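You operate a simulated robot arm through the tools that you are given. There is no shell and no other tool. Be economical: measure what you need, move in short steps, check, and stop when the job is done.

You are at the controls of a simulated robot arm. One attempt, no reset.

TASK
Zero the counter and wind 2 metres on to the orange spindle's core.
Fine: reel and core stay on the winder, the green knob at GRIP, the black arm swung over to the core.

It is judged by the outcome, as a careful person would: the job done as asked, and still so three seconds after it is handed in. It fails if anything else is knocked over, pushed out of place, dropped, spilled or broken.

THE ROBOT
A 7-joint arm with a two-finger parallel gripper, fixed in place. Base frame: the origin is at the foot of the arm, x ahead of it, y to its left, z up. Lengths are in m, angles in rad, forces in N, time in s.
With the tool pointing down near the work surface it reaches from about 0.22 to 0.58 m from the base axis. Its first joint turns from -1.152 to 1.152 rad. Payload 2.5 kg.
The TCP is the grasp point between the finger pads, 0.023 m short of the fingertips. In the tool frame z runs along the fingers and y along their closing line. Largest opening 0.094 m; finger width 0.038, thickness 0.01; the body of the gripper, 0.054 by 0.096 m, starts 0.039 m behind the TCP.
Orientation is that of the tool frame in the base frame, as a unit quaternion [w, x, y, z]. With the fingers straight down and closing along the base's y, the tool's x points along the base's -x, its y along +y and its z along -z.

THE INTERFACE
- The arm moves only by the tool send_rows. Its argument "steps" is a list that holds one entry, the list of rows, each a list of 7 numbers: the shift along the tool's x, y, z in cm, then the turn, a rotation vector about the tool's x, y, z in rad, then the gripper command, from -1 (fully open) to 1 (shut), values between in proportion. In form: [[[dx, dy, dz, wx, wy, wz, jaw], ...]]. A call has 1 to 20 rows; each row shifts and turns the commanded pose from where the row before left it, along the tool's axes as they then stand. A row lasts 0.2 s, in which the tool goes at most 0.05 m and 0.15 rad; a call with a longer step from one row to the next is refused whole, and so is a gripper value outside its range. Where a pose cannot be reached the arm comes as near as it can. A force on the tool above 40 N (or 10 N above the force at the start of the call, whichever is more), or a blocked arm, ends the call early, and 0.2 s more pass. Each finger travels about 0.108 m/s and halts on what it meets, pressing with about 43 N; the grip force reading is that of the motor and also rises with nothing between the fingers. The clock runs only during rows and for 0.2 s after the last one: add rows that do not move to give the fingers time. The reply holds the time, the measured pose of the TCP, the force on the tool along the base axes, the opening and the grip force, in the units named above and with some noise.
- Cameras (640 x 400 px; columns grow to the right, rows downward): "scene" is fixed at [0.0896, -0.3902, 0.5595]; the picture's right is [0.98, -0.21, 0.00], its down [-0.09, -0.43, -0.90] and it looks along [0.19, 0.88, -0.44] (base axes); focal length 321 px, centre (320, 200). "wrist" rides on the gripper at [-0.039, 0, -0.044] in the tool frame; the picture's right is [0.00, -1.00, 0.00], its down [0.97, 0.00, -0.24] and it looks along [0.24, 0.00, 0.97] (tool axes); focal length 218 px, centre (320, 200).
- grab_frame(camera): a new picture of that camera. No time passes.
- point_at(camera, pixels): for up to 12 pixels [column, row] of the newest picture of that camera ("zoom" is the newest enlarged one), the place [x, y, z] in the base frame of the surface seen there, good to about 0.002 m. No time passes.
- close_up(camera, box): a new picture of the part [left, top, right, bottom] of that camera's present view, enlarged. No time passes.
- finish_job(): hands the job in; it is judged then, once.

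Work in short steps. Measure before you move; look again where a grasp or a placing could have gone wrong, and mend it. You have 80 turns and 54 pictures in all, those below and enlarged ones among them. Open the gripper and draw the arm clear of the work before you hand the job in, unless the task says otherwise; then end with one line.

The tools are called after "Request:" as a command line: name --argument value ..., lists and objects as JSON in quotes. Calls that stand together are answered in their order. send_rows: Moves the arm, as the interface text tells. Its arguments: {"type":"object","properties":{"steps":{"type":"array","items":{"type":"array","items":{"type":"array","items":{"type":"number"}}}}},"required":["steps"]} The other tools are called the same way: grab_frame (camera) takes a picture; point_at (camera, pixels) gives the place of the surface under pixels of a picture; close_up (camera, box) takes an enlarged picture of a part of a camera's view; finish_job () hands the job in.

At the start:

```text
t: 0.0
tcp_pos: [0.3204, 0.0676, 0.4103]
tcp_rot: [0.001, 0.0, 1.0, 0.0]
wrist_force: [-0.4, 0.1, -0.5]
width: 0.0939
gripper_force: 0.1
```

scene: 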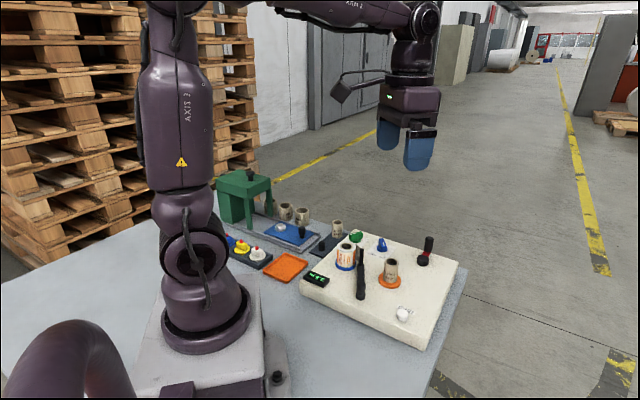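
wrist: 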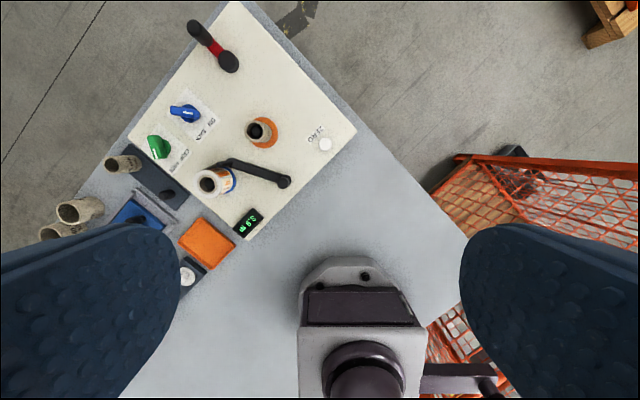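

I start by enlarging the winder in both views to read the labels and find the controls.

Request:
close_up --camera "scene" --box '[290, 215, 470, 355]'

Request:
close_up --camera "wrist" --box '[100, 0, 360, 250]'

```text
2.86 times, centred on (380, 285) of scene
```

zoom: 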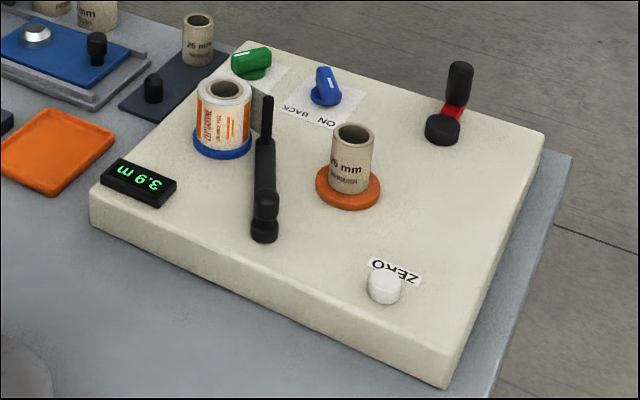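

```text
1.60 times, centred on (230, 125) of wrist
```

zoom: 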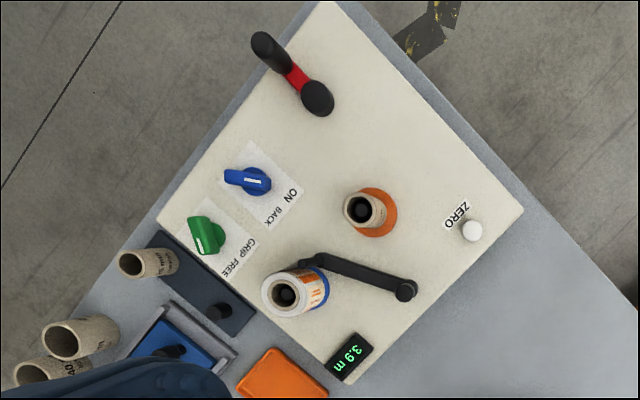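

The counter reads 3.9 m, and there is a crank with a red arm, a ZERO button, a blue ON/BACK knob and a green GRIP/FREE knob. I measure the key points in the wrist zoom.

Request:
point_at --camera "zoom" --pixels '[[317, 98], [264, 44], [297, 78], [250, 182], [207, 235], [405, 290], [316, 262], [472, 231], [360, 210], [284, 294], [350, 355], [385, 212]]'

Request:
close_up --camera "wrist" --box '[140, 90, 240, 180]'

Request:
close_up --camera "scene" --box '[335, 225, 445, 305]'

```text
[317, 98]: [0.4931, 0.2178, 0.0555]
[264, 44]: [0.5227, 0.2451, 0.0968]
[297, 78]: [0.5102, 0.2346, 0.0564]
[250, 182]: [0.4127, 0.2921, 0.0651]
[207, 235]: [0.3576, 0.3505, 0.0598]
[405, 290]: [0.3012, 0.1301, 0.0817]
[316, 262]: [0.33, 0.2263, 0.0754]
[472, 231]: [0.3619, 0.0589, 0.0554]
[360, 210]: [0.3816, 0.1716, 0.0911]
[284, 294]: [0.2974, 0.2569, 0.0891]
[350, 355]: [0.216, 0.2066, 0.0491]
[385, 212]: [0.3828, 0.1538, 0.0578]
```

```text
4.44 times, centred on (190, 135) of wrist
```

zoom: 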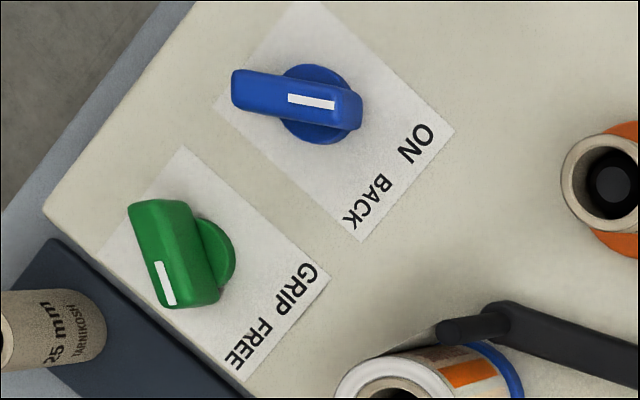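

```text
5.00 times, centred on (390, 265) of scene
```

zoom: 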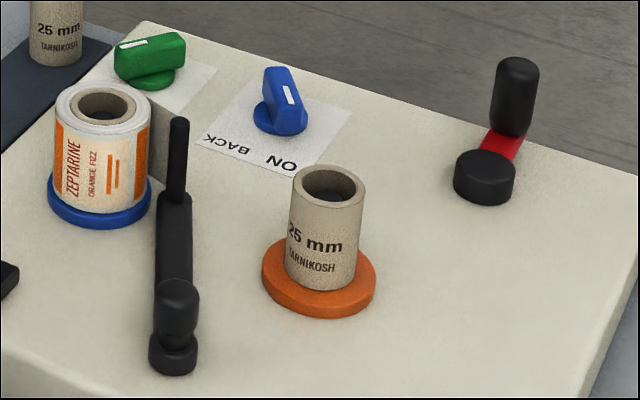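

The green knob's white mark points to FREE and the blue knob's to ON. The black arm's tip is by the reel, so green has to go to GRIP and the arm over to the core. I move above the green knob at about (0.355, 0.335) for a closer look.

Request:
send_rows --steps '[[[-0.44, 3.34, 2.3, 0, 0, 0, -1], [-0.44, 3.34, 2.3, 0, 0, 0, -1], [-0.44, 3.34, 2.3, 0, 0, 0, -1], [-0.44, 3.34, 2.3, 0, 0, 0, -1], [-0.44, 3.34, 2.3, 0, 0, 0, -1], [-0.44, 3.34, 2.3, 0, 0, 0, -1], [-0.44, 3.34, 2.3, 0, 0, 0, -1], [-0.44, 3.34, 2.3, 0, 0, 0, -1], [0, 0, 0, 0, 0, 0, -1], [0, 0, 0, 0, 0, 0, -1]]]'

Request:
grab_frame --camera "wrist"

```text
t: 2.2
tcp_pos: [0.3536, 0.3332, 0.2284]
tcp_rot: [0.0, 0.0, 1.0, 0.0]
wrist_force: [0.8, -0.2, 0.1]
width: 0.0942
gripper_force: 0.1
```

```text
47 pictures are left
```

wrist: 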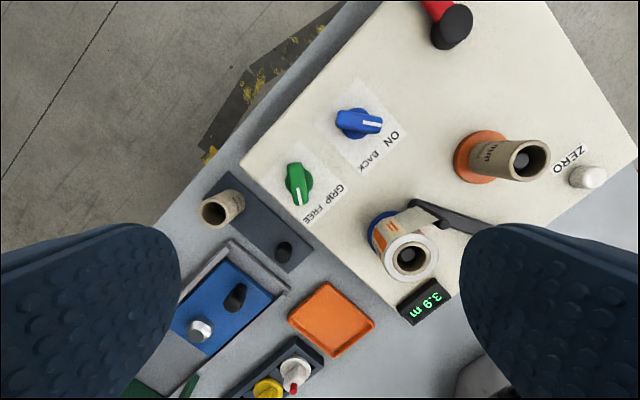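

The green knob is at about (298, 185) and the blue at (358, 122). I enlarge and measure both.

Request:
close_up --camera "wrist" --box '[260, 90, 420, 230]'

Request:
point_at --camera "wrist" --pixels '[[293, 168], [301, 199], [310, 180], [300, 184], [358, 123], [339, 188], [313, 217], [270, 160], [222, 195], [454, 20]]'

```text
2.86 times, centred on (340, 160) of wrist
```

zoom: 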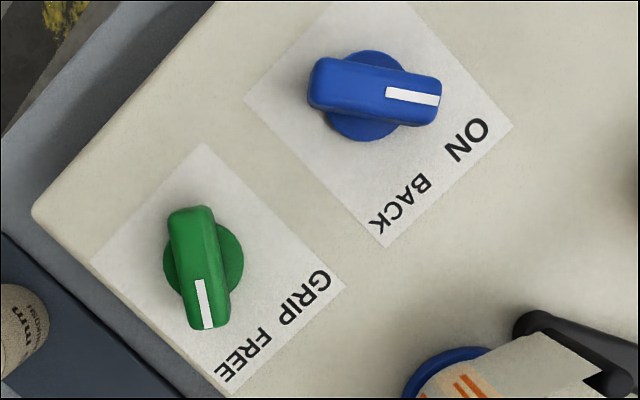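

```text
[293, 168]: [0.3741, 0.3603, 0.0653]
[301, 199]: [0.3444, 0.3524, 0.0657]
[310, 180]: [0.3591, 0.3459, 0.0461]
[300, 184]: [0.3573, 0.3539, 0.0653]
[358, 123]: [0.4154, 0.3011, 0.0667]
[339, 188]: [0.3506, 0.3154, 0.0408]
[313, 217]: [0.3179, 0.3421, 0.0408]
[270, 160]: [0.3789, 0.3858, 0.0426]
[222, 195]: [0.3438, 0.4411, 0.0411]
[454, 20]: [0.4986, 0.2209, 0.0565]
```

The green knob is centred at about (0.358, 0.355), top at z 0.066, bar angle −165°, and the blue mark gives ON/GRIP at about −95°. I line up the jaws across the bar, narrow them to about 5 cm, descend and close.

Request:
send_rows --steps '[[[-0.44, 2.18, 0, 0, 0, 0, -0.06], [0, 0, 0, 0, 0, -0.131, -0.06], [0, 0, 0, 0, 0, -0.131, -0.06], [0, 0, 4, 0, 0, 0, -0.06], [0, 0, 4, 0, 0, 0, -0.06], [0, 0, 4, 0, 0, 0, -0.06], [0, 0, 2.2, 0, 0, 0, -0.06], [0, 0, 1.5, 0, 0, 0, -0.06], [0, 0, 0, 0, 0, 0, -0.06], [0, 0, 0, 0, 0, 0, 0.5], [0, 0, 0, 0, 0, 0, 0.9], [0, 0, 0, 0, 0, 0, 0.9]]]'

```text
t: 4.8
tcp_pos: [0.3598, 0.3578, 0.0718]
tcp_rot: [0.0, -0.131, 0.991, 0.001]
wrist_force: [0.5, 11.5, -5.6]
width: 0.015
gripper_force: 45.4
```

The jaws hold the bar (0.015 m). The knob sits about 3 mm further in y than commanded, so I shift there to ease the side force and turn it +70°.

Request:
send_rows --steps '[[[0, 0.25, 0, 0, 0, 0, 0.9], [0, 0, 0, 0, 0, -0.136, 0.9], [0, 0, 0, 0, 0, -0.136, 0.9], [0, 0, 0, 0, 0, -0.136, 0.9], [0, 0, 0, 0, 0, -0.136, 0.9], [0, 0, 0, 0, 0, -0.136, 0.9], [0, 0, 0, 0, 0, -0.136, 0.9], [0, 0, 0, 0, 0, -0.136, 0.9], [0, 0, 0, 0, 0, -0.136, 0.9], [0, 0, 0, 0, 0, -0.136, 0.9], [0, 0, 0, 0, 0, 0, 0.9]]]'

```text
t: 6.9
tcp_pos: [0.358, 0.3603, 0.0705]
tcp_rot: [-0.001, -0.631, 0.776, 0.001]
wrist_force: [-4.1, -3.5, 3.5]
width: 0.0148
gripper_force: 45.2
stopped in row 10: the force on the tool passed its limit (the readings are from after the stop); the commanded pose is now the measured one
```

The turn stopped against a limit after about 63°. I open the jaws, rise and look.

Request:
send_rows --steps '[[[0, 0, 0, 0, 0, 0, -0.06], [0, 0, 0, 0, 0, 0, -0.06], [0, 0, -3, 0, 0, 0, -0.06], [0, 0, -4, 0, 0, 0, -0.06], [0, 0, -4, 0, 0, 0, -0.06], [0, 0, 0, 0, 0, 0, -1]]]'

Request:
grab_frame --camera "wrist"

Request:
close_up --camera "scene" --box '[290, 215, 470, 355]'

```text
t: 8.3
tcp_pos: [0.3593, 0.3597, 0.1811]
tcp_rot: [-0.001, -0.631, 0.775, 0.001]
wrist_force: [0.0, 0.0, -0.3]
width: 0.0939
gripper_force: 0.1
```

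```text
45 pictures are left
```

wrist: 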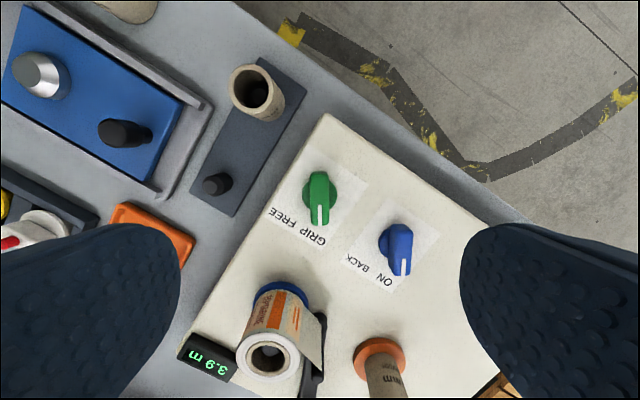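

```text
2.86 times, centred on (380, 285) of scene
```

zoom: 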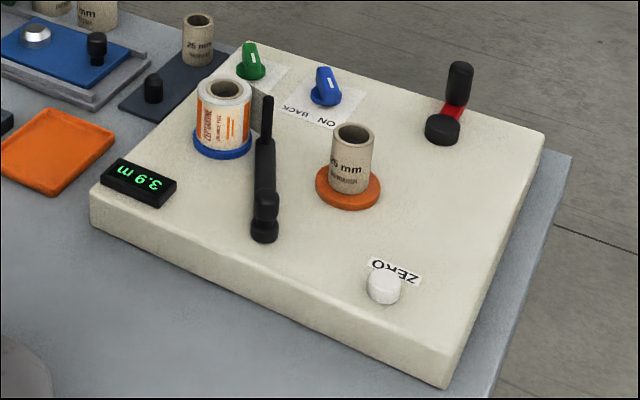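

Green now stands parallel to blue, at GRIP. A film tail runs from the reel to the black arm's thin post, so I look closely at the arm.

Request:
close_up --camera "scene" --box '[335, 235, 405, 290]'

Request:
close_up --camera "scene" --box '[340, 245, 400, 305]'

```text
7.27 times, centred on (370, 262) of scene
```

zoom: 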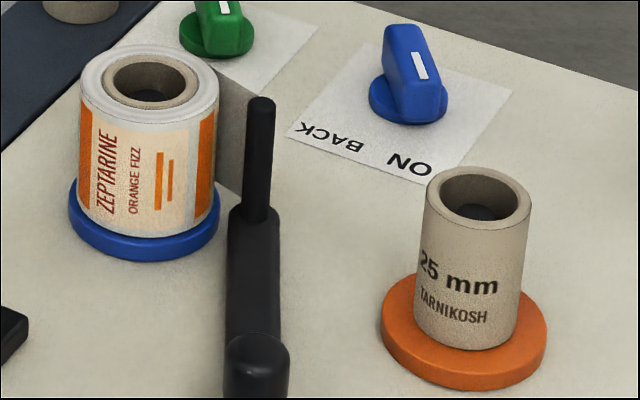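

```text
6.67 times, centred on (370, 275) of scene
```

zoom: 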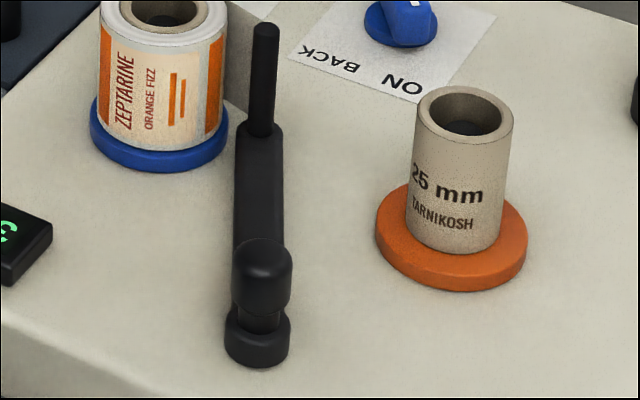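

Request:
point_at --camera "zoom" --pixels '[[265, 30], [262, 125], [258, 140], [258, 225], [260, 250], [262, 290], [258, 345], [245, 70], [462, 95], [462, 270], [150, 10], [168, 90]]'

Request:
close_up --camera "scene" --box '[395, 225, 455, 285]'

```text
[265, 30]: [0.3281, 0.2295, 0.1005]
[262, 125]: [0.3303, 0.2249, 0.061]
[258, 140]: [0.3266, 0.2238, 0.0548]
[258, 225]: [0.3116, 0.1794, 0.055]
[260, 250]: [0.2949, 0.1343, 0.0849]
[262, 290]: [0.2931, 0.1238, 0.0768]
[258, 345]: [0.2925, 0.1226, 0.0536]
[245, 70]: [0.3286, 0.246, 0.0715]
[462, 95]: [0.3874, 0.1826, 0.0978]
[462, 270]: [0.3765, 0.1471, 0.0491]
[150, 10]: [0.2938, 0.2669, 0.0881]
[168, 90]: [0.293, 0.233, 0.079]
```

```text
6.67 times, centred on (425, 255) of scene
```

zoom: 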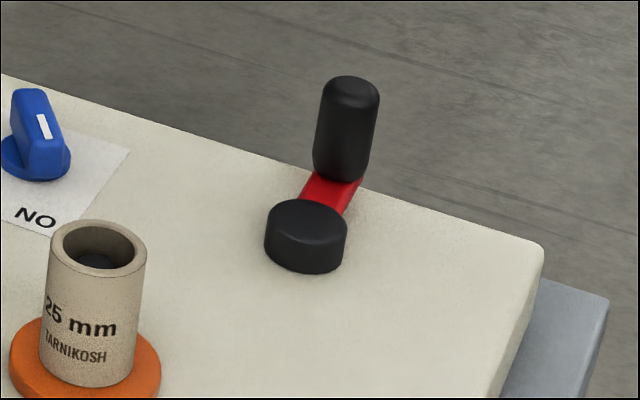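

The arm's bar tops out at z≈0.055, running from the hub at (0.293, 0.128) to the post at (0.329, 0.228). I shut the fingers and come down on the free reel-side spot (0.272, 0.18), to push the bar toward the core without touching the film.

Request:
send_rows --steps '[[[3.89, 1.0, 0, 0, 0, 0, 1], [3.89, 1.0, 0, 0, 0, 0, 1], [3.89, 1.0, 0, 0, 0, 0, 1], [3.89, 1.0, 0, 0, 0, 0, 1], [3.89, 1.0, 0, 0, 0, 0, 1], [0, 0, 4, 0, 0, 0, 1], [0, 0, 4, 0, 0, 0, 1], [0, 0, 2.0, 0, 0, 0, 1], [0, 0, 1.0, 0, 0, 0, 1], [0, 0, 0, 0, 0, 0, 1]]]'

Request:
close_up --camera "scene" --box '[290, 215, 470, 355]'

```text
t: 10.5
tcp_pos: [0.2683, 0.1781, 0.0709]
tcp_rot: [-0.001, -0.632, 0.775, 0.001]
wrist_force: [0.4, -0.9, -0.5]
width: 0.0002
gripper_force: 42.5
```

```text
2.86 times, centred on (380, 285) of scene
```

zoom: 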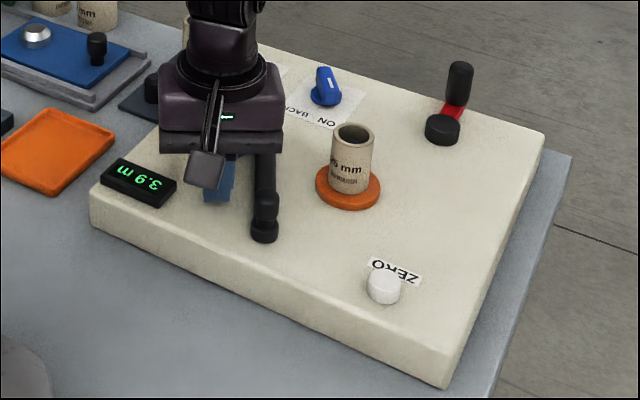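

The shut fingers stand beside the bar. I push slowly toward +x about 2.4 cm, then 1.3 cm more, and look.

Request:
send_rows --steps '[[[-0.26, -0.76, 0, 0, 0, 0, 1], [-0.26, -0.76, 0, 0, 0, 0, 1], [-0.26, -0.76, 0, 0, 0, 0, 1], [0, -0.65, 0, 0, 0, 0, 1], [0, -0.65, 0, 0, 0, 0, 1], [0, 0, 0, 0, 0, 0, 1]]]'

Request:
close_up --camera "scene" --box '[290, 215, 470, 355]'

```text
t: 11.5
tcp_pos: [0.2924, 0.1823, 0.0702]
tcp_rot: [-0.009, -0.633, 0.774, 0.003]
wrist_force: [-3.1, 0.6, 1.7]
width: 0.0
gripper_force: 42.5
stopped in row 5: the force on the tool passed its limit (the readings are from after the stop); the commanded pose is now the measured one
```

```text
2.86 times, centred on (380, 285) of scene
```

zoom: 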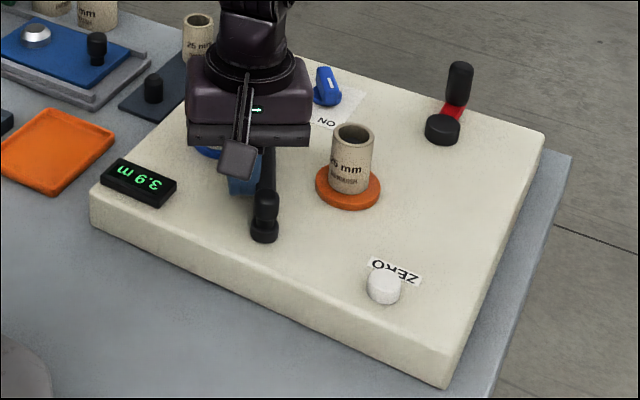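

The push met more than the limit at x≈0.292. I back off and look whether the bar has moved.

Request:
send_rows --steps '[[[0, 1.5, 0, 0, 0, 0, 1], [0, 1.5, 0, 0, 0, 0, 1], [0, 0, -5, 0, 0, 0, 1], [0, 0, -5, 0, 0, 0, 1], [3, 0, -2, 0, 0, 0, 1], [0, 4, 0, 0, 0, 0, 1], [0, 0, 0, 0, 0, 0, 1]]]'

Request:
close_up --camera "scene" --box '[330, 235, 410, 305]'

Request:
close_up --camera "wrist" --box '[120, 0, 520, 250]'

```text
t: 13.1
tcp_pos: [0.2198, 0.1671, 0.192]
tcp_rot: [-0.01, -0.633, 0.774, 0.004]
wrist_force: [0.0, 0.0, 0.0]
width: 0.0001
gripper_force: 42.7
```

```text
5.71 times, centred on (370, 270) of scene
```

zoom: 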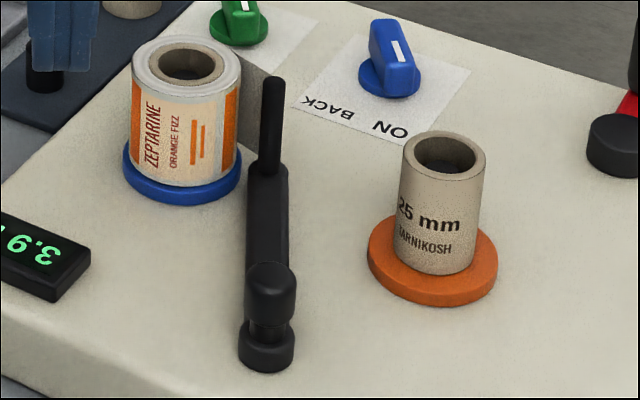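

```text
1.60 times, centred on (320, 125) of wrist
```

zoom: 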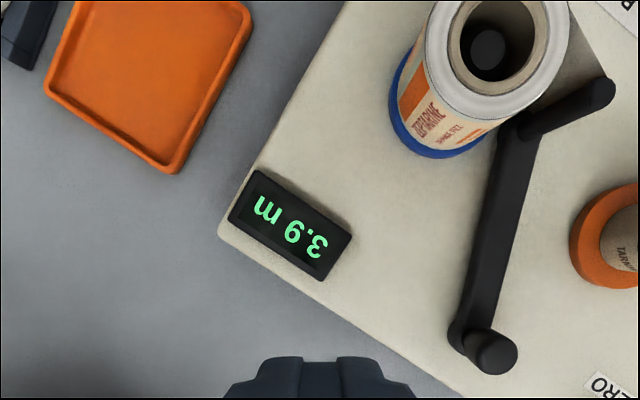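

The bar has not moved at all. I pushed almost exactly at its middle, so the pivot may be mid-bar, with the post end going to the core while the knobbed handle end goes the other way. I measure the handle and bar from this view.

Request:
point_at --camera "zoom" --pixels '[[492, 350], [470, 350], [515, 352], [500, 335], [458, 335], [475, 300], [487, 230], [505, 150], [512, 125], [600, 92], [515, 230], [465, 230]]'

Request:
close_up --camera "wrist" --box '[380, 40, 540, 250]'

```text
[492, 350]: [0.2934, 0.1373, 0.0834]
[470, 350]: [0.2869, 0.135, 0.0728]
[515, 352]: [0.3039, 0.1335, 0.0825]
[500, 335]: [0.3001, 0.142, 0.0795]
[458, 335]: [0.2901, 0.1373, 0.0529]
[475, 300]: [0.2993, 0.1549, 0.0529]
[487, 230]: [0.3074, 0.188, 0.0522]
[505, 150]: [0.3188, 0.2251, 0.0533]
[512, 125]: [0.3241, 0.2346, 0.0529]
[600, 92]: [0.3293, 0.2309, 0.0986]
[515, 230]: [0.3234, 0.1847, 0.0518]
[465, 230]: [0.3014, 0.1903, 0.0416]
```

```text
1.90 times, centred on (460, 145) of wrist
```

zoom: 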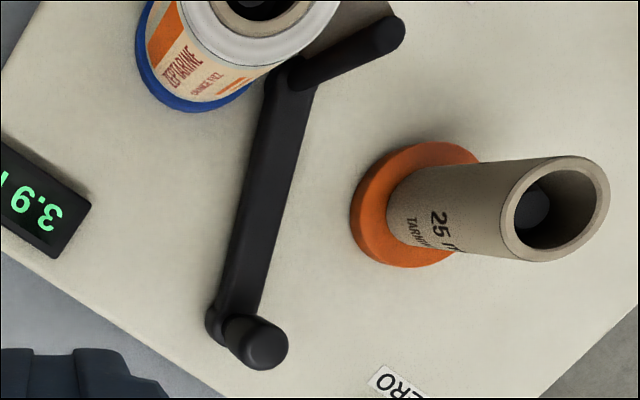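

The handle is at about (0.296, 0.136), top z 0.084, radius ~0.009. I open, grip it and test with a small shift.

Request:
send_rows --steps '[[[0.74, -4.05, 0, 0, 0, 0, -0.3], [0.74, -4.05, 0, 0, 0, 0, -0.3], [0, 0, 0, 0, 0, 0, -0.3], [0, 0, 4, 0, 0, 0, -0.3], [0, 0, 3.5, 0, 0, 0, -0.3], [0, 0, 3.2, 0, 0, 0, -0.3], [0, 0, 0, 0, 0, 0, -0.3], [0, 0, 0, 0, 0, 0, 0.3], [0, 0, 0, 0, 0, 0, 0.9], [0, 0, 0, 0, 0, 0, 0.9]]]'

```text
t: 15.3
tcp_pos: [0.2935, 0.1363, 0.0835]
tcp_rot: [-0.009, -0.632, 0.775, 0.004]
wrist_force: [2.1, 0.9, -10.1]
width: 0.0192
gripper_force: 44.5
```

The handle is gripped (0.019 m). I shift it 1 cm toward −x and see whether it follows.

Request:
send_rows --steps '[[[0, 0.35, 0, 0, 0, 0, 0.9], [0, 0.35, 0, 0, 0, 0, 0.9], [0, 0.3, 0, 0, 0, 0, 0.9], [0, 0, 0, 0, 0, 0, 0.9]]]'

```text
t: 16.3
tcp_pos: [0.2837, 0.1384, 0.0832]
tcp_rot: [-0.008, -0.634, 0.773, 0.004]
wrist_force: [8.9, 10.7, -21.1]
width: 0.0194
gripper_force: 44.8
```

It followed by 1 cm. I check a picture to see how the bar turned.

Request:
close_up --camera "scene" --box '[330, 235, 410, 305]'

```text
5.71 times, centred on (370, 270) of scene
```

zoom: 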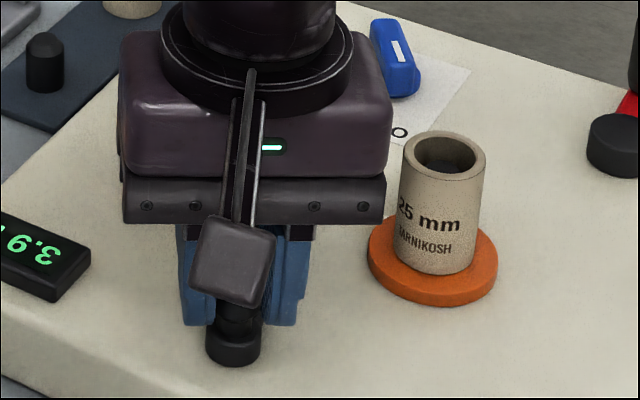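

The handle end moved left with its base, so the bar turns. I continue a little along a mid-bar arc, turning the tool with it, and watch the forces.

Request:
send_rows --steps '[[[-0.51, 0.62, 0, 0, 0, 0.147, 0.9], [-0.41, 0.69, 0, 0, 0, 0.147, 0.9], [0, 0, 0, 0, 0, 0, 0.9]]]'

```text
t: 17.1
tcp_pos: [0.2729, 0.1483, 0.083]
tcp_rot: [-0.014, -0.511, 0.859, 0.001]
wrist_force: [-11.6, -8.2, 13.6]
width: 0.0191
gripper_force: 44.8
```

It follows with modest force. I release, rise and check the bar's real motion.

Request:
send_rows --steps '[[[0, 0, 0, 0, 0, 0, -0.3], [0, 0, 0, 0, 0, 0, -0.3], [0, 0, -4, 0, 0, 0, -0.3], [0, 0, -4, 0, 0, 0, -0.3], [0, 4, -2, 0, 0, 0, -0.3], [0, 0, 0, 0, 0, 0, -0.3]]]'

Request:
close_up --camera "scene" --box '[330, 235, 410, 305]'

```text
t: 18.5
tcp_pos: [0.2402, 0.1706, 0.184]
tcp_rot: [-0.01, -0.512, 0.859, 0.003]
wrist_force: [0.1, -0.2, 0.2]
width: 0.0612
gripper_force: 0.1
```

```text
5.71 times, centred on (370, 270) of scene
```

zoom: 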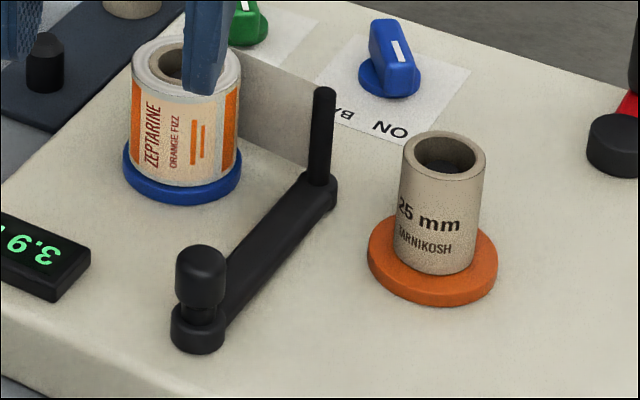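

The bar does turn about its middle, and the post draws the film toward the core. I measure its new position.

Request:
point_at --camera "zoom" --pixels '[[325, 95], [318, 170], [200, 255], [200, 285], [196, 340], [262, 250], [443, 150]]'

Request:
grab_frame --camera "wrist"

```text
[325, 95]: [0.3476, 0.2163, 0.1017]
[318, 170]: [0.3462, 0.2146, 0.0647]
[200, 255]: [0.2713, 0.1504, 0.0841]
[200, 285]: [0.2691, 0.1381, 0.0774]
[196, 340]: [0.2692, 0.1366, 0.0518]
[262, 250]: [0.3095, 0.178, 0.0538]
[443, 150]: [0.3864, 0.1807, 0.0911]
```

```text
33 pictures are left
```

wrist: 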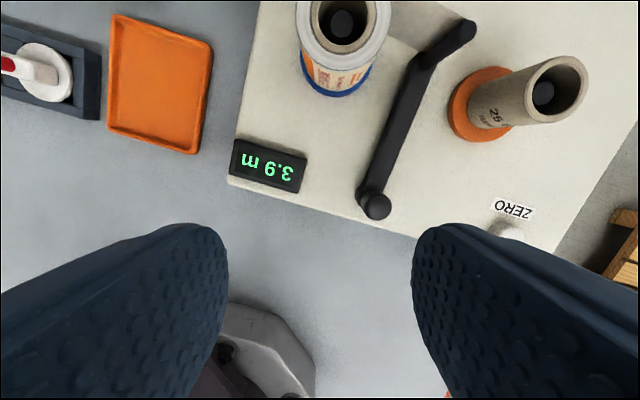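

The pivot is at about (0.3095, 0.184) with radius 0.052, and the post has gone from 70° to 42° while the core lies at −16°. I regrip the handle at (0.271, 0.149) and swing on along the arc.

Request:
send_rows --steps '[[[0.22, -1.87, 0, 0, 0, 0, -0.3], [0.22, -1.87, 0, 0, 0, 0, -0.3], [0, 0, 4, 0, 0, 0, -0.3], [0, 0, 3.5, 0, 0, 0, -0.3], [0, 0, 2.6, 0, 0, 0, -0.3], [0, 0, 0, 0, 0, 0, -0.3], [0, 0, 0, 0, 0, 0, 0.3], [0, 0, 0, 0, 0, 0, 0.9], [0, 0, 0, 0, 0, 0, 0.9], [-0.32, 0.71, 0, 0, 0, 0.149, 0.9], [-0.32, 0.71, 0, 0, 0, 0.149, 0.9], [-0.32, 0.71, 0, 0, 0, 0.149, 0.9], [0, 0, 0, 0, 0, 0, 0.9]]]'

```text
t: 21.3
tcp_pos: [0.2586, 0.1673, 0.0828]
tcp_rot: [-0.01, -0.307, 0.952, -0.001]
wrist_force: [-4.0, 0.0, -5.3]
width: 0.0194
gripper_force: 45.4
```

It swings freely (post near 15°). I continue in small steps until a stop or the core side is reached.

Request:
send_rows --steps '[[[-0.32, 0.71, 0, 0, 0, 0.149, 0.9], [-0.32, 0.71, 0, 0, 0, 0.149, 0.9], [0, 0, 0, 0, 0, 0, 0.9]]]'

Request:
close_up --camera "scene" --box '[330, 235, 410, 305]'

```text
t: 21.8
tcp_pos: [0.2599, 0.1687, 0.0828]
tcp_rot: [-0.013, -0.217, 0.976, -0.008]
wrist_force: [0.9, -5.3, 3.7]
width: 0.0195
gripper_force: 44.9
stopped in row 2: the force on the tool passed its limit (the readings are from after the stop); the commanded pose is now the measured one
```

```text
5.71 times, centred on (370, 270) of scene
```

zoom: 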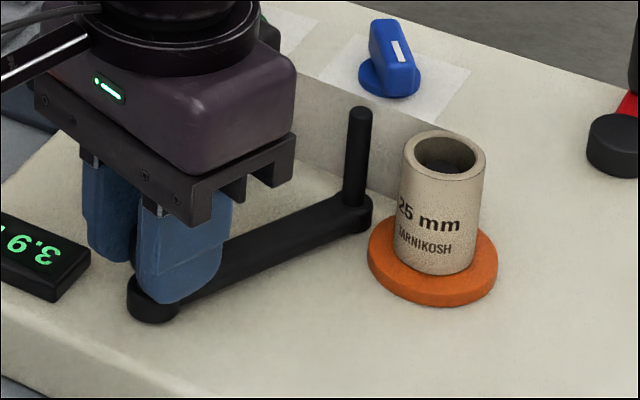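

The arm has reached its end stop and the film now runs past the core. I release and rise, then look at the winder and button.

Request:
send_rows --steps '[[[0, 0, 0, 0, 0, 0, -0.3], [0, 0, 0, 0, 0, 0, -0.3], [0, 0, -4, 0, 0, 0, -0.3], [0, 0, -4, 0, 0, 0, -0.3], [0, 0, -4, 0, 0, 0, 1], [0, 0, 0, 0, 0, 0, 1]]]'

Request:
close_up --camera "scene" --box '[290, 215, 470, 355]'

```text
t: 23.2
tcp_pos: [0.2616, 0.1705, 0.2049]
tcp_rot: [-0.013, -0.217, 0.976, -0.006]
wrist_force: [-1.5, 0.2, 0.4]
width: 0.0001
gripper_force: 42.6
```

```text
2.86 times, centred on (380, 285) of scene
```

zoom: 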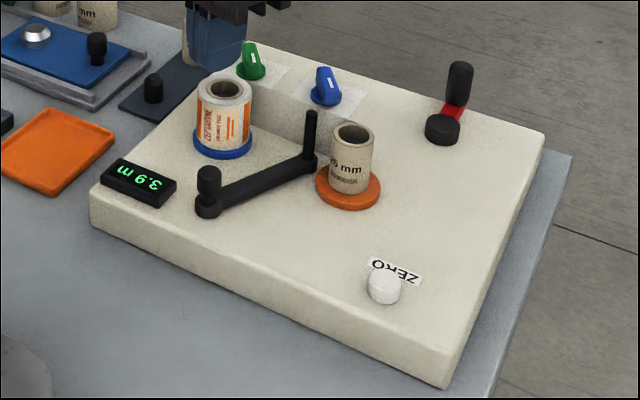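

Arm over at the core, green at GRIP, blue at ON, counter still 3.9 m. I measure the button and the crank in this zoom.

Request:
point_at --camera "zoom" --pixels '[[384, 277], [372, 277], [396, 278], [384, 295], [443, 122], [443, 115], [460, 65], [457, 95], [455, 110], [470, 68], [448, 68]]'

```text
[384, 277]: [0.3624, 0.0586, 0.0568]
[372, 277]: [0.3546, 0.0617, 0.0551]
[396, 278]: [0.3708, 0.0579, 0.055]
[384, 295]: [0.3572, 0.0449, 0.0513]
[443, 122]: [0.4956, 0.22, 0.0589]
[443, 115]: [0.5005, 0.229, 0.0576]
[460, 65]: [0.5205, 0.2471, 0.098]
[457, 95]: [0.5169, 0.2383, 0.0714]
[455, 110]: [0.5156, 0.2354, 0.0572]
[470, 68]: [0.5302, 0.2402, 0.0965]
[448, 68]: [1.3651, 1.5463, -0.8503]
```

The button top is at (0.362, 0.058, 0.056). I go over it with shut fingers and press slowly, then come off.

Request:
send_rows --steps '[[[-1.08, -3.61, 0, 0, 0, 0, 1], [-1.08, -3.61, 0, 0, 0, 0, 1], [-1.08, -3.61, 0, 0, 0, 0, 1], [-1.08, -3.61, 0, 0, 0, 0, 1], [0, 0, 4, 0, 0, 0, 1], [0, 0, 4, 0, 0, 0, 1], [0, 0, 3.6, 0, 0, 0, 1], [0, 0, 0, 0, 0, 0, 1], [0, 0, 0.4, 0, 0, 0, 1], [0, 0, 0.4, 0, 0, 0, 1], [0, 0, 0.3, 0, 0, 0, 1], [0, 0, 0.2, 0, 0, 0, 1], [0, 0, 0, 0, 0, 0, 1]]]'

Request:
close_up --camera "scene" --box '[290, 215, 470, 355]'

```text
t: 26.0
tcp_pos: [0.3594, 0.0569, 0.0754]
tcp_rot: [-0.012, -0.216, 0.976, -0.007]
wrist_force: [-0.3, 0.6, 1.7]
width: 0.0
gripper_force: 42.7
```

```text
2.86 times, centred on (380, 285) of scene
```

zoom: 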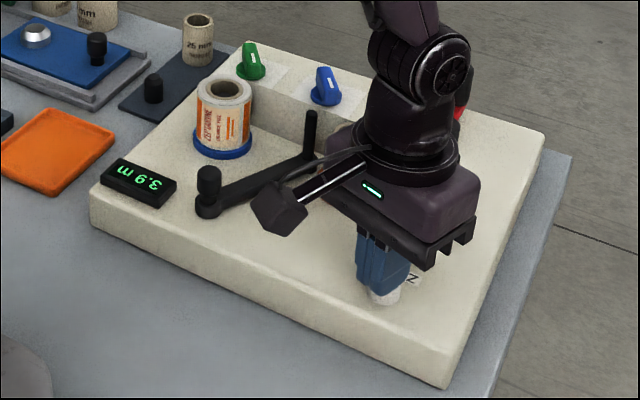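

Only light contact (1.7 N) and still 3.9 m. I press a few mm more.

Request:
send_rows --steps '[[[0, 0, 0.2, 0, 0, 0, 1], [0, 0, 0.2, 0, 0, 0, 1], [0, 0, 0.2, 0, 0, 0, 1], [0, 0, 0, 0, 0, 0, 1]]]'

Request:
close_up --camera "scene" --box '[290, 240, 360, 300]'

```text
t: 27.0
tcp_pos: [0.3578, 0.0559, 0.0682]
tcp_rot: [-0.012, -0.216, 0.976, -0.007]
wrist_force: [-0.3, 0.6, 7.4]
width: 0.0
gripper_force: 42.9
```

```text
6.67 times, centred on (325, 270) of scene
```

zoom: 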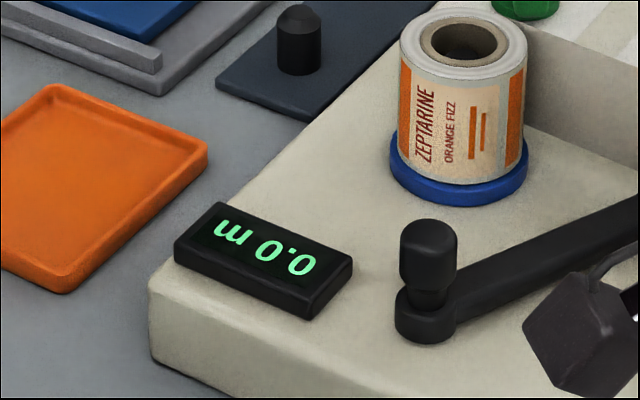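

The counter reads 0.0 m. I rise off the button, level the tool, and go above the crank for a measured look.

Request:
send_rows --steps '[[[0, 0, -2, 0, 0, 0, 1], [0, 0, -4, 0, 0, 0, 1], [0, 0, -4, -0.0084, -0.0265, 0, 1], [0, 0, -4, 0, 0, 0, -0.2], [-4.0, 1.86, 0, 0, 0, 0, -0.2], [-4.0, 1.86, 0, 0, 0, 0, -0.2], [-4.0, 1.86, 0, 0, 0, 0, -0.2], [-4.0, 1.86, 0, 0, 0, 0, -0.2], [-4.0, 1.86, 0, 0, 0, 0, -0.2], [0, 0, 0, 0, 0, 0, -0.2], [0, 0, 0, 0, 0, 0, -0.2]]]'

Request:
grab_frame --camera "wrist"

```text
t: 29.4
tcp_pos: [0.5034, 0.2276, 0.2073]
tcp_rot: [-0.001, -0.217, 0.976, 0.0]
wrist_force: [0.3, -0.9, -0.4]
width: 0.0564
gripper_force: 0.0
```

```text
28 pictures are left
```

wrist: 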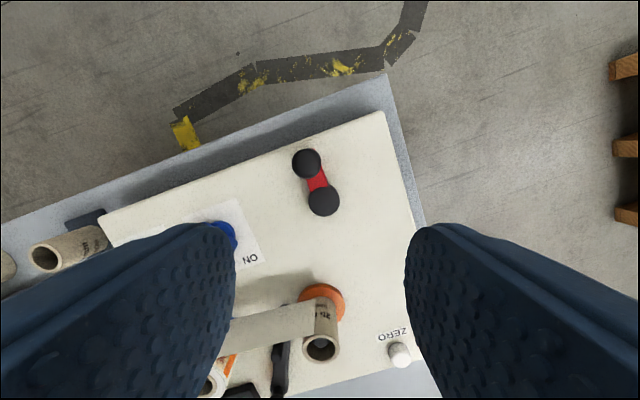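

The hub shows at (324, 200) and the handle at (306, 163); I measure both with their edges.

Request:
point_at --camera "wrist" --pixels '[[324, 200], [308, 200], [339, 200], [324, 186], [324, 215], [306, 163], [293, 162], [319, 163], [306, 151], [306, 176], [316, 180]]'

```text
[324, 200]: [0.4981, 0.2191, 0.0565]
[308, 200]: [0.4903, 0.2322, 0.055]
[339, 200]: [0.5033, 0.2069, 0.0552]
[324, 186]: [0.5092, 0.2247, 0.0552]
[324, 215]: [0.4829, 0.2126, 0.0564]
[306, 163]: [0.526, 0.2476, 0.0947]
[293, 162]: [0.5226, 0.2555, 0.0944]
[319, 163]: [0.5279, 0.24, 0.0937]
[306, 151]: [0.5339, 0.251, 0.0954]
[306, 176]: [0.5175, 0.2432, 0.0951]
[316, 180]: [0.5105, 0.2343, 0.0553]
```

Hub centre is (0.4965, 0.219) and handle (0.5255, 0.2475), so radius 0.041 at 44.5°. I descend on the handle and grip it.

Request:
send_rows --steps '[[[-2.85, 0.86, 0, 0, 0, 0, -0.2], [0, 0, 4, 0, 0, 0, -0.2], [0, 0, 4, 0, 0, 0, -0.2], [0, 0, 4.1, 0, 0, 0, -0.2], [0, 0, 0, 0, 0, 0, -0.2], [0, 0, 0, 0, 0, 0, 0.3], [0, 0, 0, 0, 0, 0, 0.9], [0, 0, 0, 0, 0, 0, 0.9]]]'

```text
t: 31.2
tcp_pos: [0.5241, 0.2465, 0.0853]
tcp_rot: [-0.001, -0.216, 0.976, 0.001]
wrist_force: [4.7, 4.1, -5.1]
width: 0.0213
gripper_force: 44.7
```

The handle is held (0.021 m). I try a quarter turn clockwise, tool orientation fixed, and read the counter.

Request:
send_rows --steps '[[[-0.161, -2.09, 0, 0, 0, 0, 0.9], [0.906, -1.89, 0, 0, 0, 0, 0.9], [1.729, -1.184, 0, 0, 0, 0, 0.9], [0, 0, 0, 0, 0, 0, 0.9]]]'

Request:
close_up --camera "scene" --box '[290, 215, 470, 355]'

```text
t: 32.2
tcp_pos: [0.524, 0.1905, 0.0866]
tcp_rot: [-0.001, -0.218, 0.976, 0.002]
wrist_force: [-6.1, 6.1, 4.0]
width: 0.0214
gripper_force: 45.4
```

```text
2.86 times, centred on (380, 285) of scene
```

zoom: 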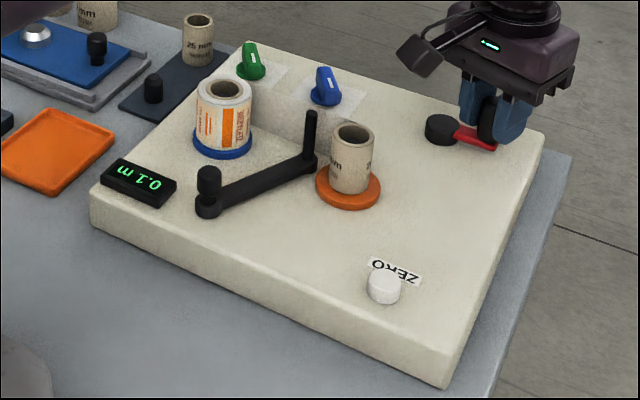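

The counter rose to 0.1 m with the reel turning, so clockwise is right. I make one full turn in 30° steps and read again.

Request:
send_rows --steps '[[[2.09, -0.161, 0, 0, 0, 0, 0.9], [1.89, 0.906, 0, 0, 0, 0, 0.9], [1.184, 1.729, 0, 0, 0, 0, 0.9], [0.161, 2.09, 0, 0, 0, 0, 0.9], [-0.906, 1.89, 0, 0, 0, 0, 0.9], [-1.729, 1.184, 0, 0, 0, 0, 0.9], [-2.09, 0.161, 0, 0, 0, 0, 0.9], [-1.89, -0.906, 0, 0, 0, 0, 0.9], [-1.184, -1.729, 0, 0, 0, 0, 0.9], [-0.161, -2.09, 0, 0, 0, 0, 0.9], [0.906, -1.89, 0, 0, 0, 0, 0.9], [1.729, -1.184, 0, 0, 0, 0, 0.9], [0, 0, 0, 0, 0, 0, 0.9]]]'

Request:
close_up --camera "scene" --box '[290, 215, 470, 355]'

```text
t: 35.0
tcp_pos: [0.5238, 0.1906, 0.0872]
tcp_rot: [-0.001, -0.217, 0.976, 0.002]
wrist_force: [-10.3, 11.3, 0.2]
width: 0.0213
gripper_force: 45.5
```

```text
2.86 times, centred on (380, 285) of scene
```

zoom: 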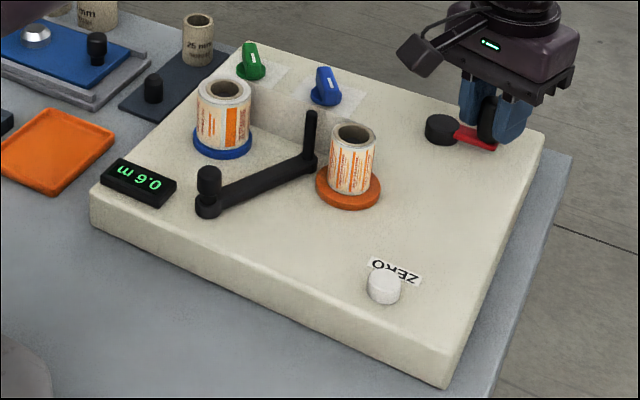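

Counter 0.6 m, roughly 0.5 m per turn, and the film is on the core. I wind one and a half turns more.

Request:
send_rows --steps '[[[2.09, -0.161, 0, 0, 0, 0, 0.9], [1.89, 0.906, 0, 0, 0, 0, 0.9], [1.184, 1.729, 0, 0, 0, 0, 0.9], [0.161, 2.09, 0, 0, 0, 0, 0.9], [-0.906, 1.89, 0, 0, 0, 0, 0.9], [-1.729, 1.184, 0, 0, 0, 0, 0.9], [-2.09, 0.161, 0, 0, 0, 0, 0.9], [-1.89, -0.906, 0, 0, 0, 0, 0.9], [-1.184, -1.729, 0, 0, 0, 0, 0.9], [-0.161, -2.09, 0, 0, 0, 0, 0.9], [0.906, -1.89, 0, 0, 0, 0, 0.9], [1.729, -1.184, 0, 0, 0, 0, 0.9], [2.09, -0.161, 0, 0, 0, 0, 0.9], [1.89, 0.906, 0, 0, 0, 0, 0.9], [1.184, 1.729, 0, 0, 0, 0, 0.9], [0.161, 2.09, 0, 0, 0, 0, 0.9], [-0.906, 1.89, 0, 0, 0, 0, 0.9], [-1.729, 1.184, 0, 0, 0, 0, 0.9], [0, 0, 0, 0, 0, 0, 0.9]]]'

Request:
close_up --camera "scene" --box '[290, 215, 470, 355]'

```text
t: 39.0
tcp_pos: [0.4684, 0.2487, 0.0866]
tcp_rot: [0.0, -0.216, 0.976, 0.001]
wrist_force: [-3.5, 4.3, 1.4]
width: 0.0211
gripper_force: 44.9
```

```text
2.86 times, centred on (380, 285) of scene
```

zoom: 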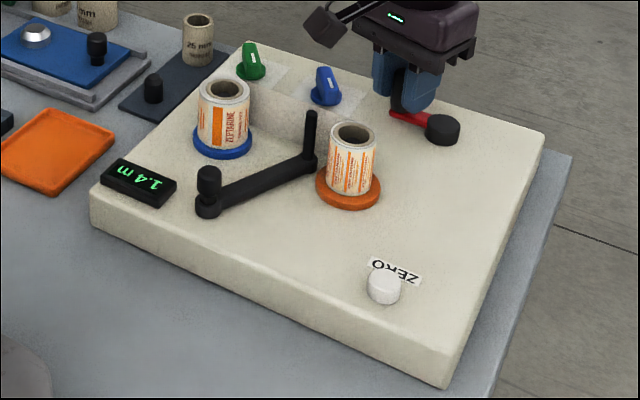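

Counter 1.4 m after 2.75 turns (~0.51 m/turn). One more turn should give about 1.9 m.

Request:
send_rows --steps '[[[-2.09, 0.161, 0, 0, 0, 0, 0.9], [-1.89, -0.906, 0, 0, 0, 0, 0.9], [-1.184, -1.729, 0, 0, 0, 0, 0.9], [-0.161, -2.09, 0, 0, 0, 0, 0.9], [0.906, -1.89, 0, 0, 0, 0, 0.9], [1.729, -1.184, 0, 0, 0, 0, 0.9], [2.09, -0.161, 0, 0, 0, 0, 0.9], [1.89, 0.906, 0, 0, 0, 0, 0.9], [1.184, 1.729, 0, 0, 0, 0, 0.9], [0.161, 2.09, 0, 0, 0, 0, 0.9], [-0.906, 1.89, 0, 0, 0, 0, 0.9], [0, 0, 0, 0, 0, 0, 0.9]]]'

Request:
close_up --camera "scene" --box '[290, 240, 420, 310]'

```text
t: 41.6
tcp_pos: [0.4573, 0.2298, 0.0857]
tcp_rot: [-0.002, -0.217, 0.976, 0.001]
wrist_force: [-10.7, 2.7, 5.8]
width: 0.0216
gripper_force: 45.2
```

```text
4.92 times, centred on (355, 275) of scene
```

zoom: 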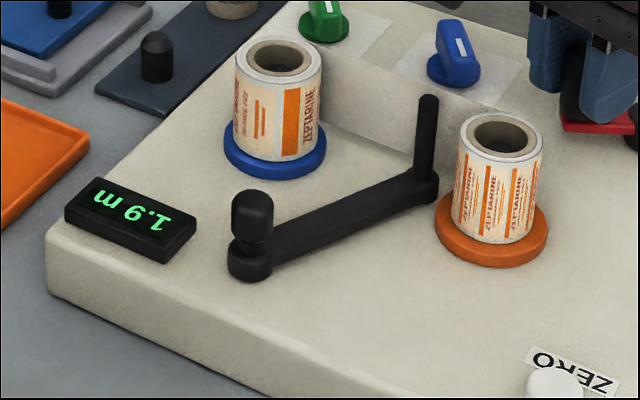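

Counter 1.9 m. I advance 15° (about 0.02 m) and watch for the change to 2.0.

Request:
send_rows --steps '[[[-0.787, 0.706, 0, 0, 0, 0, 0.9], [0, 0, 0, 0, 0, 0, 0.9]]]'

Request:
close_up --camera "scene" --box '[300, 260, 340, 295]'

```text
t: 42.2
tcp_pos: [0.4609, 0.2391, 0.0866]
tcp_rot: [-0.001, -0.217, 0.976, 0.001]
wrist_force: [-10.9, 7.1, 2.1]
width: 0.0214
gripper_force: 44.7
```

```text
11.43 times, centred on (320, 278) of scene
```

zoom: 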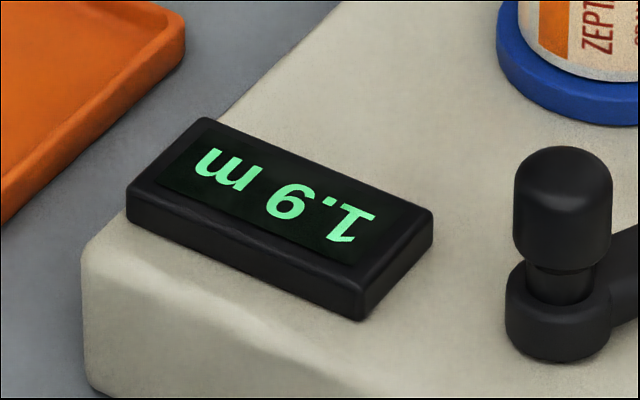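

Still 1.9. Another 15°.

Request:
send_rows --steps '[[[-0.943, 0.478, 0, 0, 0, 0, 0.9], [0, 0, 0, 0, 0, 0, 0.9]]]'

Request:
close_up --camera "scene" --box '[300, 260, 340, 295]'

```text
t: 42.8
tcp_pos: [0.4676, 0.2485, 0.0861]
tcp_rot: [-0.001, -0.217, 0.976, 0.001]
wrist_force: [-8.9, 9.2, -2.8]
width: 0.0216
gripper_force: 45.0
```

```text
11.43 times, centred on (320, 278) of scene
```

zoom: 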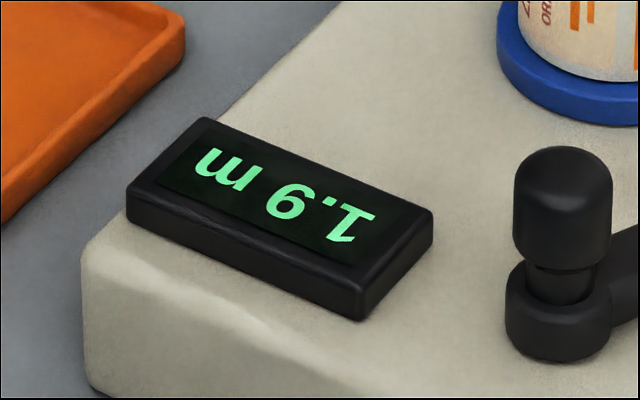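

Still 1.9 at 3.75 turns. Another 15°.

Request:
send_rows --steps '[[[-1.034, 0.218, 0, 0, 0, 0, 0.9], [0, 0, 0, 0, 0, 0, 0.9]]]'

Request:
close_up --camera "scene" --box '[300, 260, 340, 295]'

```text
t: 43.4
tcp_pos: [0.4751, 0.2536, 0.0862]
tcp_rot: [0.0, -0.216, 0.976, 0.002]
wrist_force: [-7.0, 12.5, -5.3]
width: 0.0212
gripper_force: 44.8
```

```text
11.43 times, centred on (320, 278) of scene
```

zoom: 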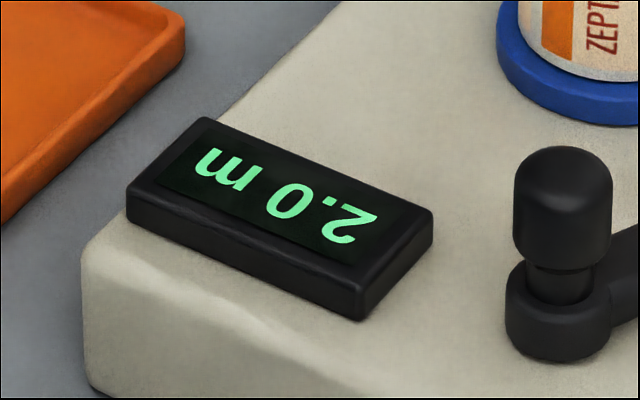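

The counter has just turned to 2.0 m. Since the display likely rounds, I advance another 15° (~0.02 m) to sit well within 2.0.

Request:
send_rows --steps '[[[-1.055, -0.057, 0, 0, 0, 0, 0.9], [0, 0, 0, 0, 0, 0, 0.9]]]'

Request:
close_up --camera "scene" --box '[300, 260, 340, 295]'

```text
t: 44.0
tcp_pos: [0.4865, 0.2579, 0.087]
tcp_rot: [0.0, -0.217, 0.976, 0.001]
wrist_force: [-2.8, 14.9, -8.0]
width: 0.0214
gripper_force: 44.7
```

```text
11.43 times, centred on (320, 278) of scene
```

zoom: 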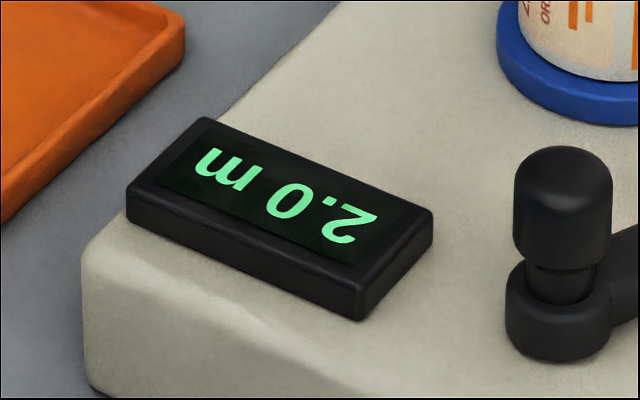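

Still 2.0 m. I open gently, rise straight up and draw clear, then check everything.

Request:
send_rows --steps '[[[0, 0, 0, 0, 0, 0, 0.4], [0, 0, 0, 0, 0, 0, -0.2], [0, 0, 0, 0, 0, 0, -0.2], [0, 0, -2, 0, 0, 0, -0.2], [0, 0, -4, 0, 0, 0, -0.2], [0, 0, -4, 0, 0, 0, -0.2], [0, 0, -4, 0, 0, 0, -0.2], [0, 0, -4, 0, 0, 0, -0.2], [4, -2, -2, 0, 0, 0, -0.2], [0, 0, 0, 0, 0, 0, -0.2], [0, 0, 0, 0, 0, 0, -0.2]]]'

Request:
close_up --camera "scene" --box '[290, 215, 470, 355]'

Request:
grab_frame --camera "scene"

```text
t: 46.4
tcp_pos: [0.4586, 0.2223, 0.2875]
tcp_rot: [-0.001, -0.217, 0.976, 0.0]
wrist_force: [0.2, 0.9, 0.8]
width: 0.0566
gripper_force: 0.0
```

```text
2.86 times, centred on (380, 285) of scene
```

zoom: 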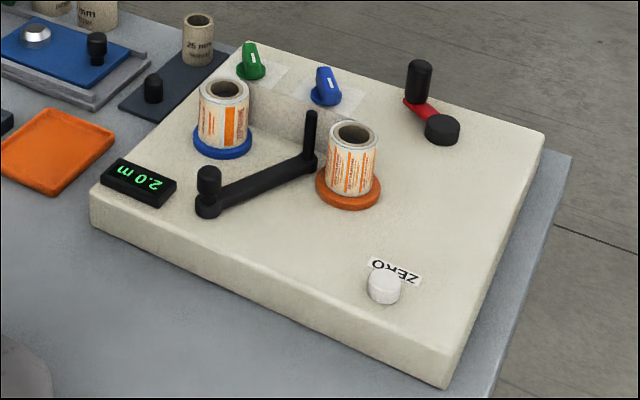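

```text
18 pictures are left
```

scene: 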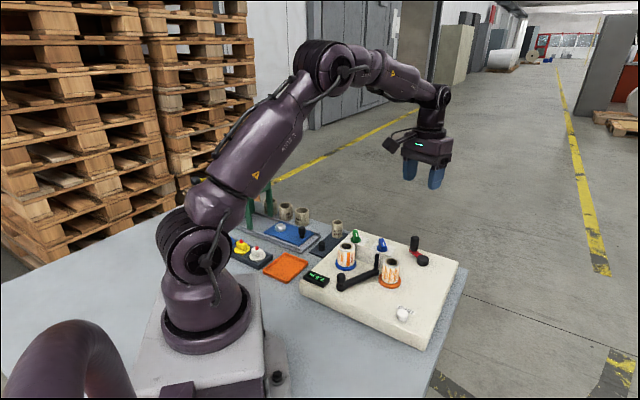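

The counter holds at 2.0 m, and the arm is clear with nothing else disturbed. I hand it in.

Request:
finish_job

```text
The job is handed in.
```

The counter was zeroed and 2.0 m (by the counter) is wound on to the orange spindle's core; the green knob is at GRIP and the black arm is over at the core.
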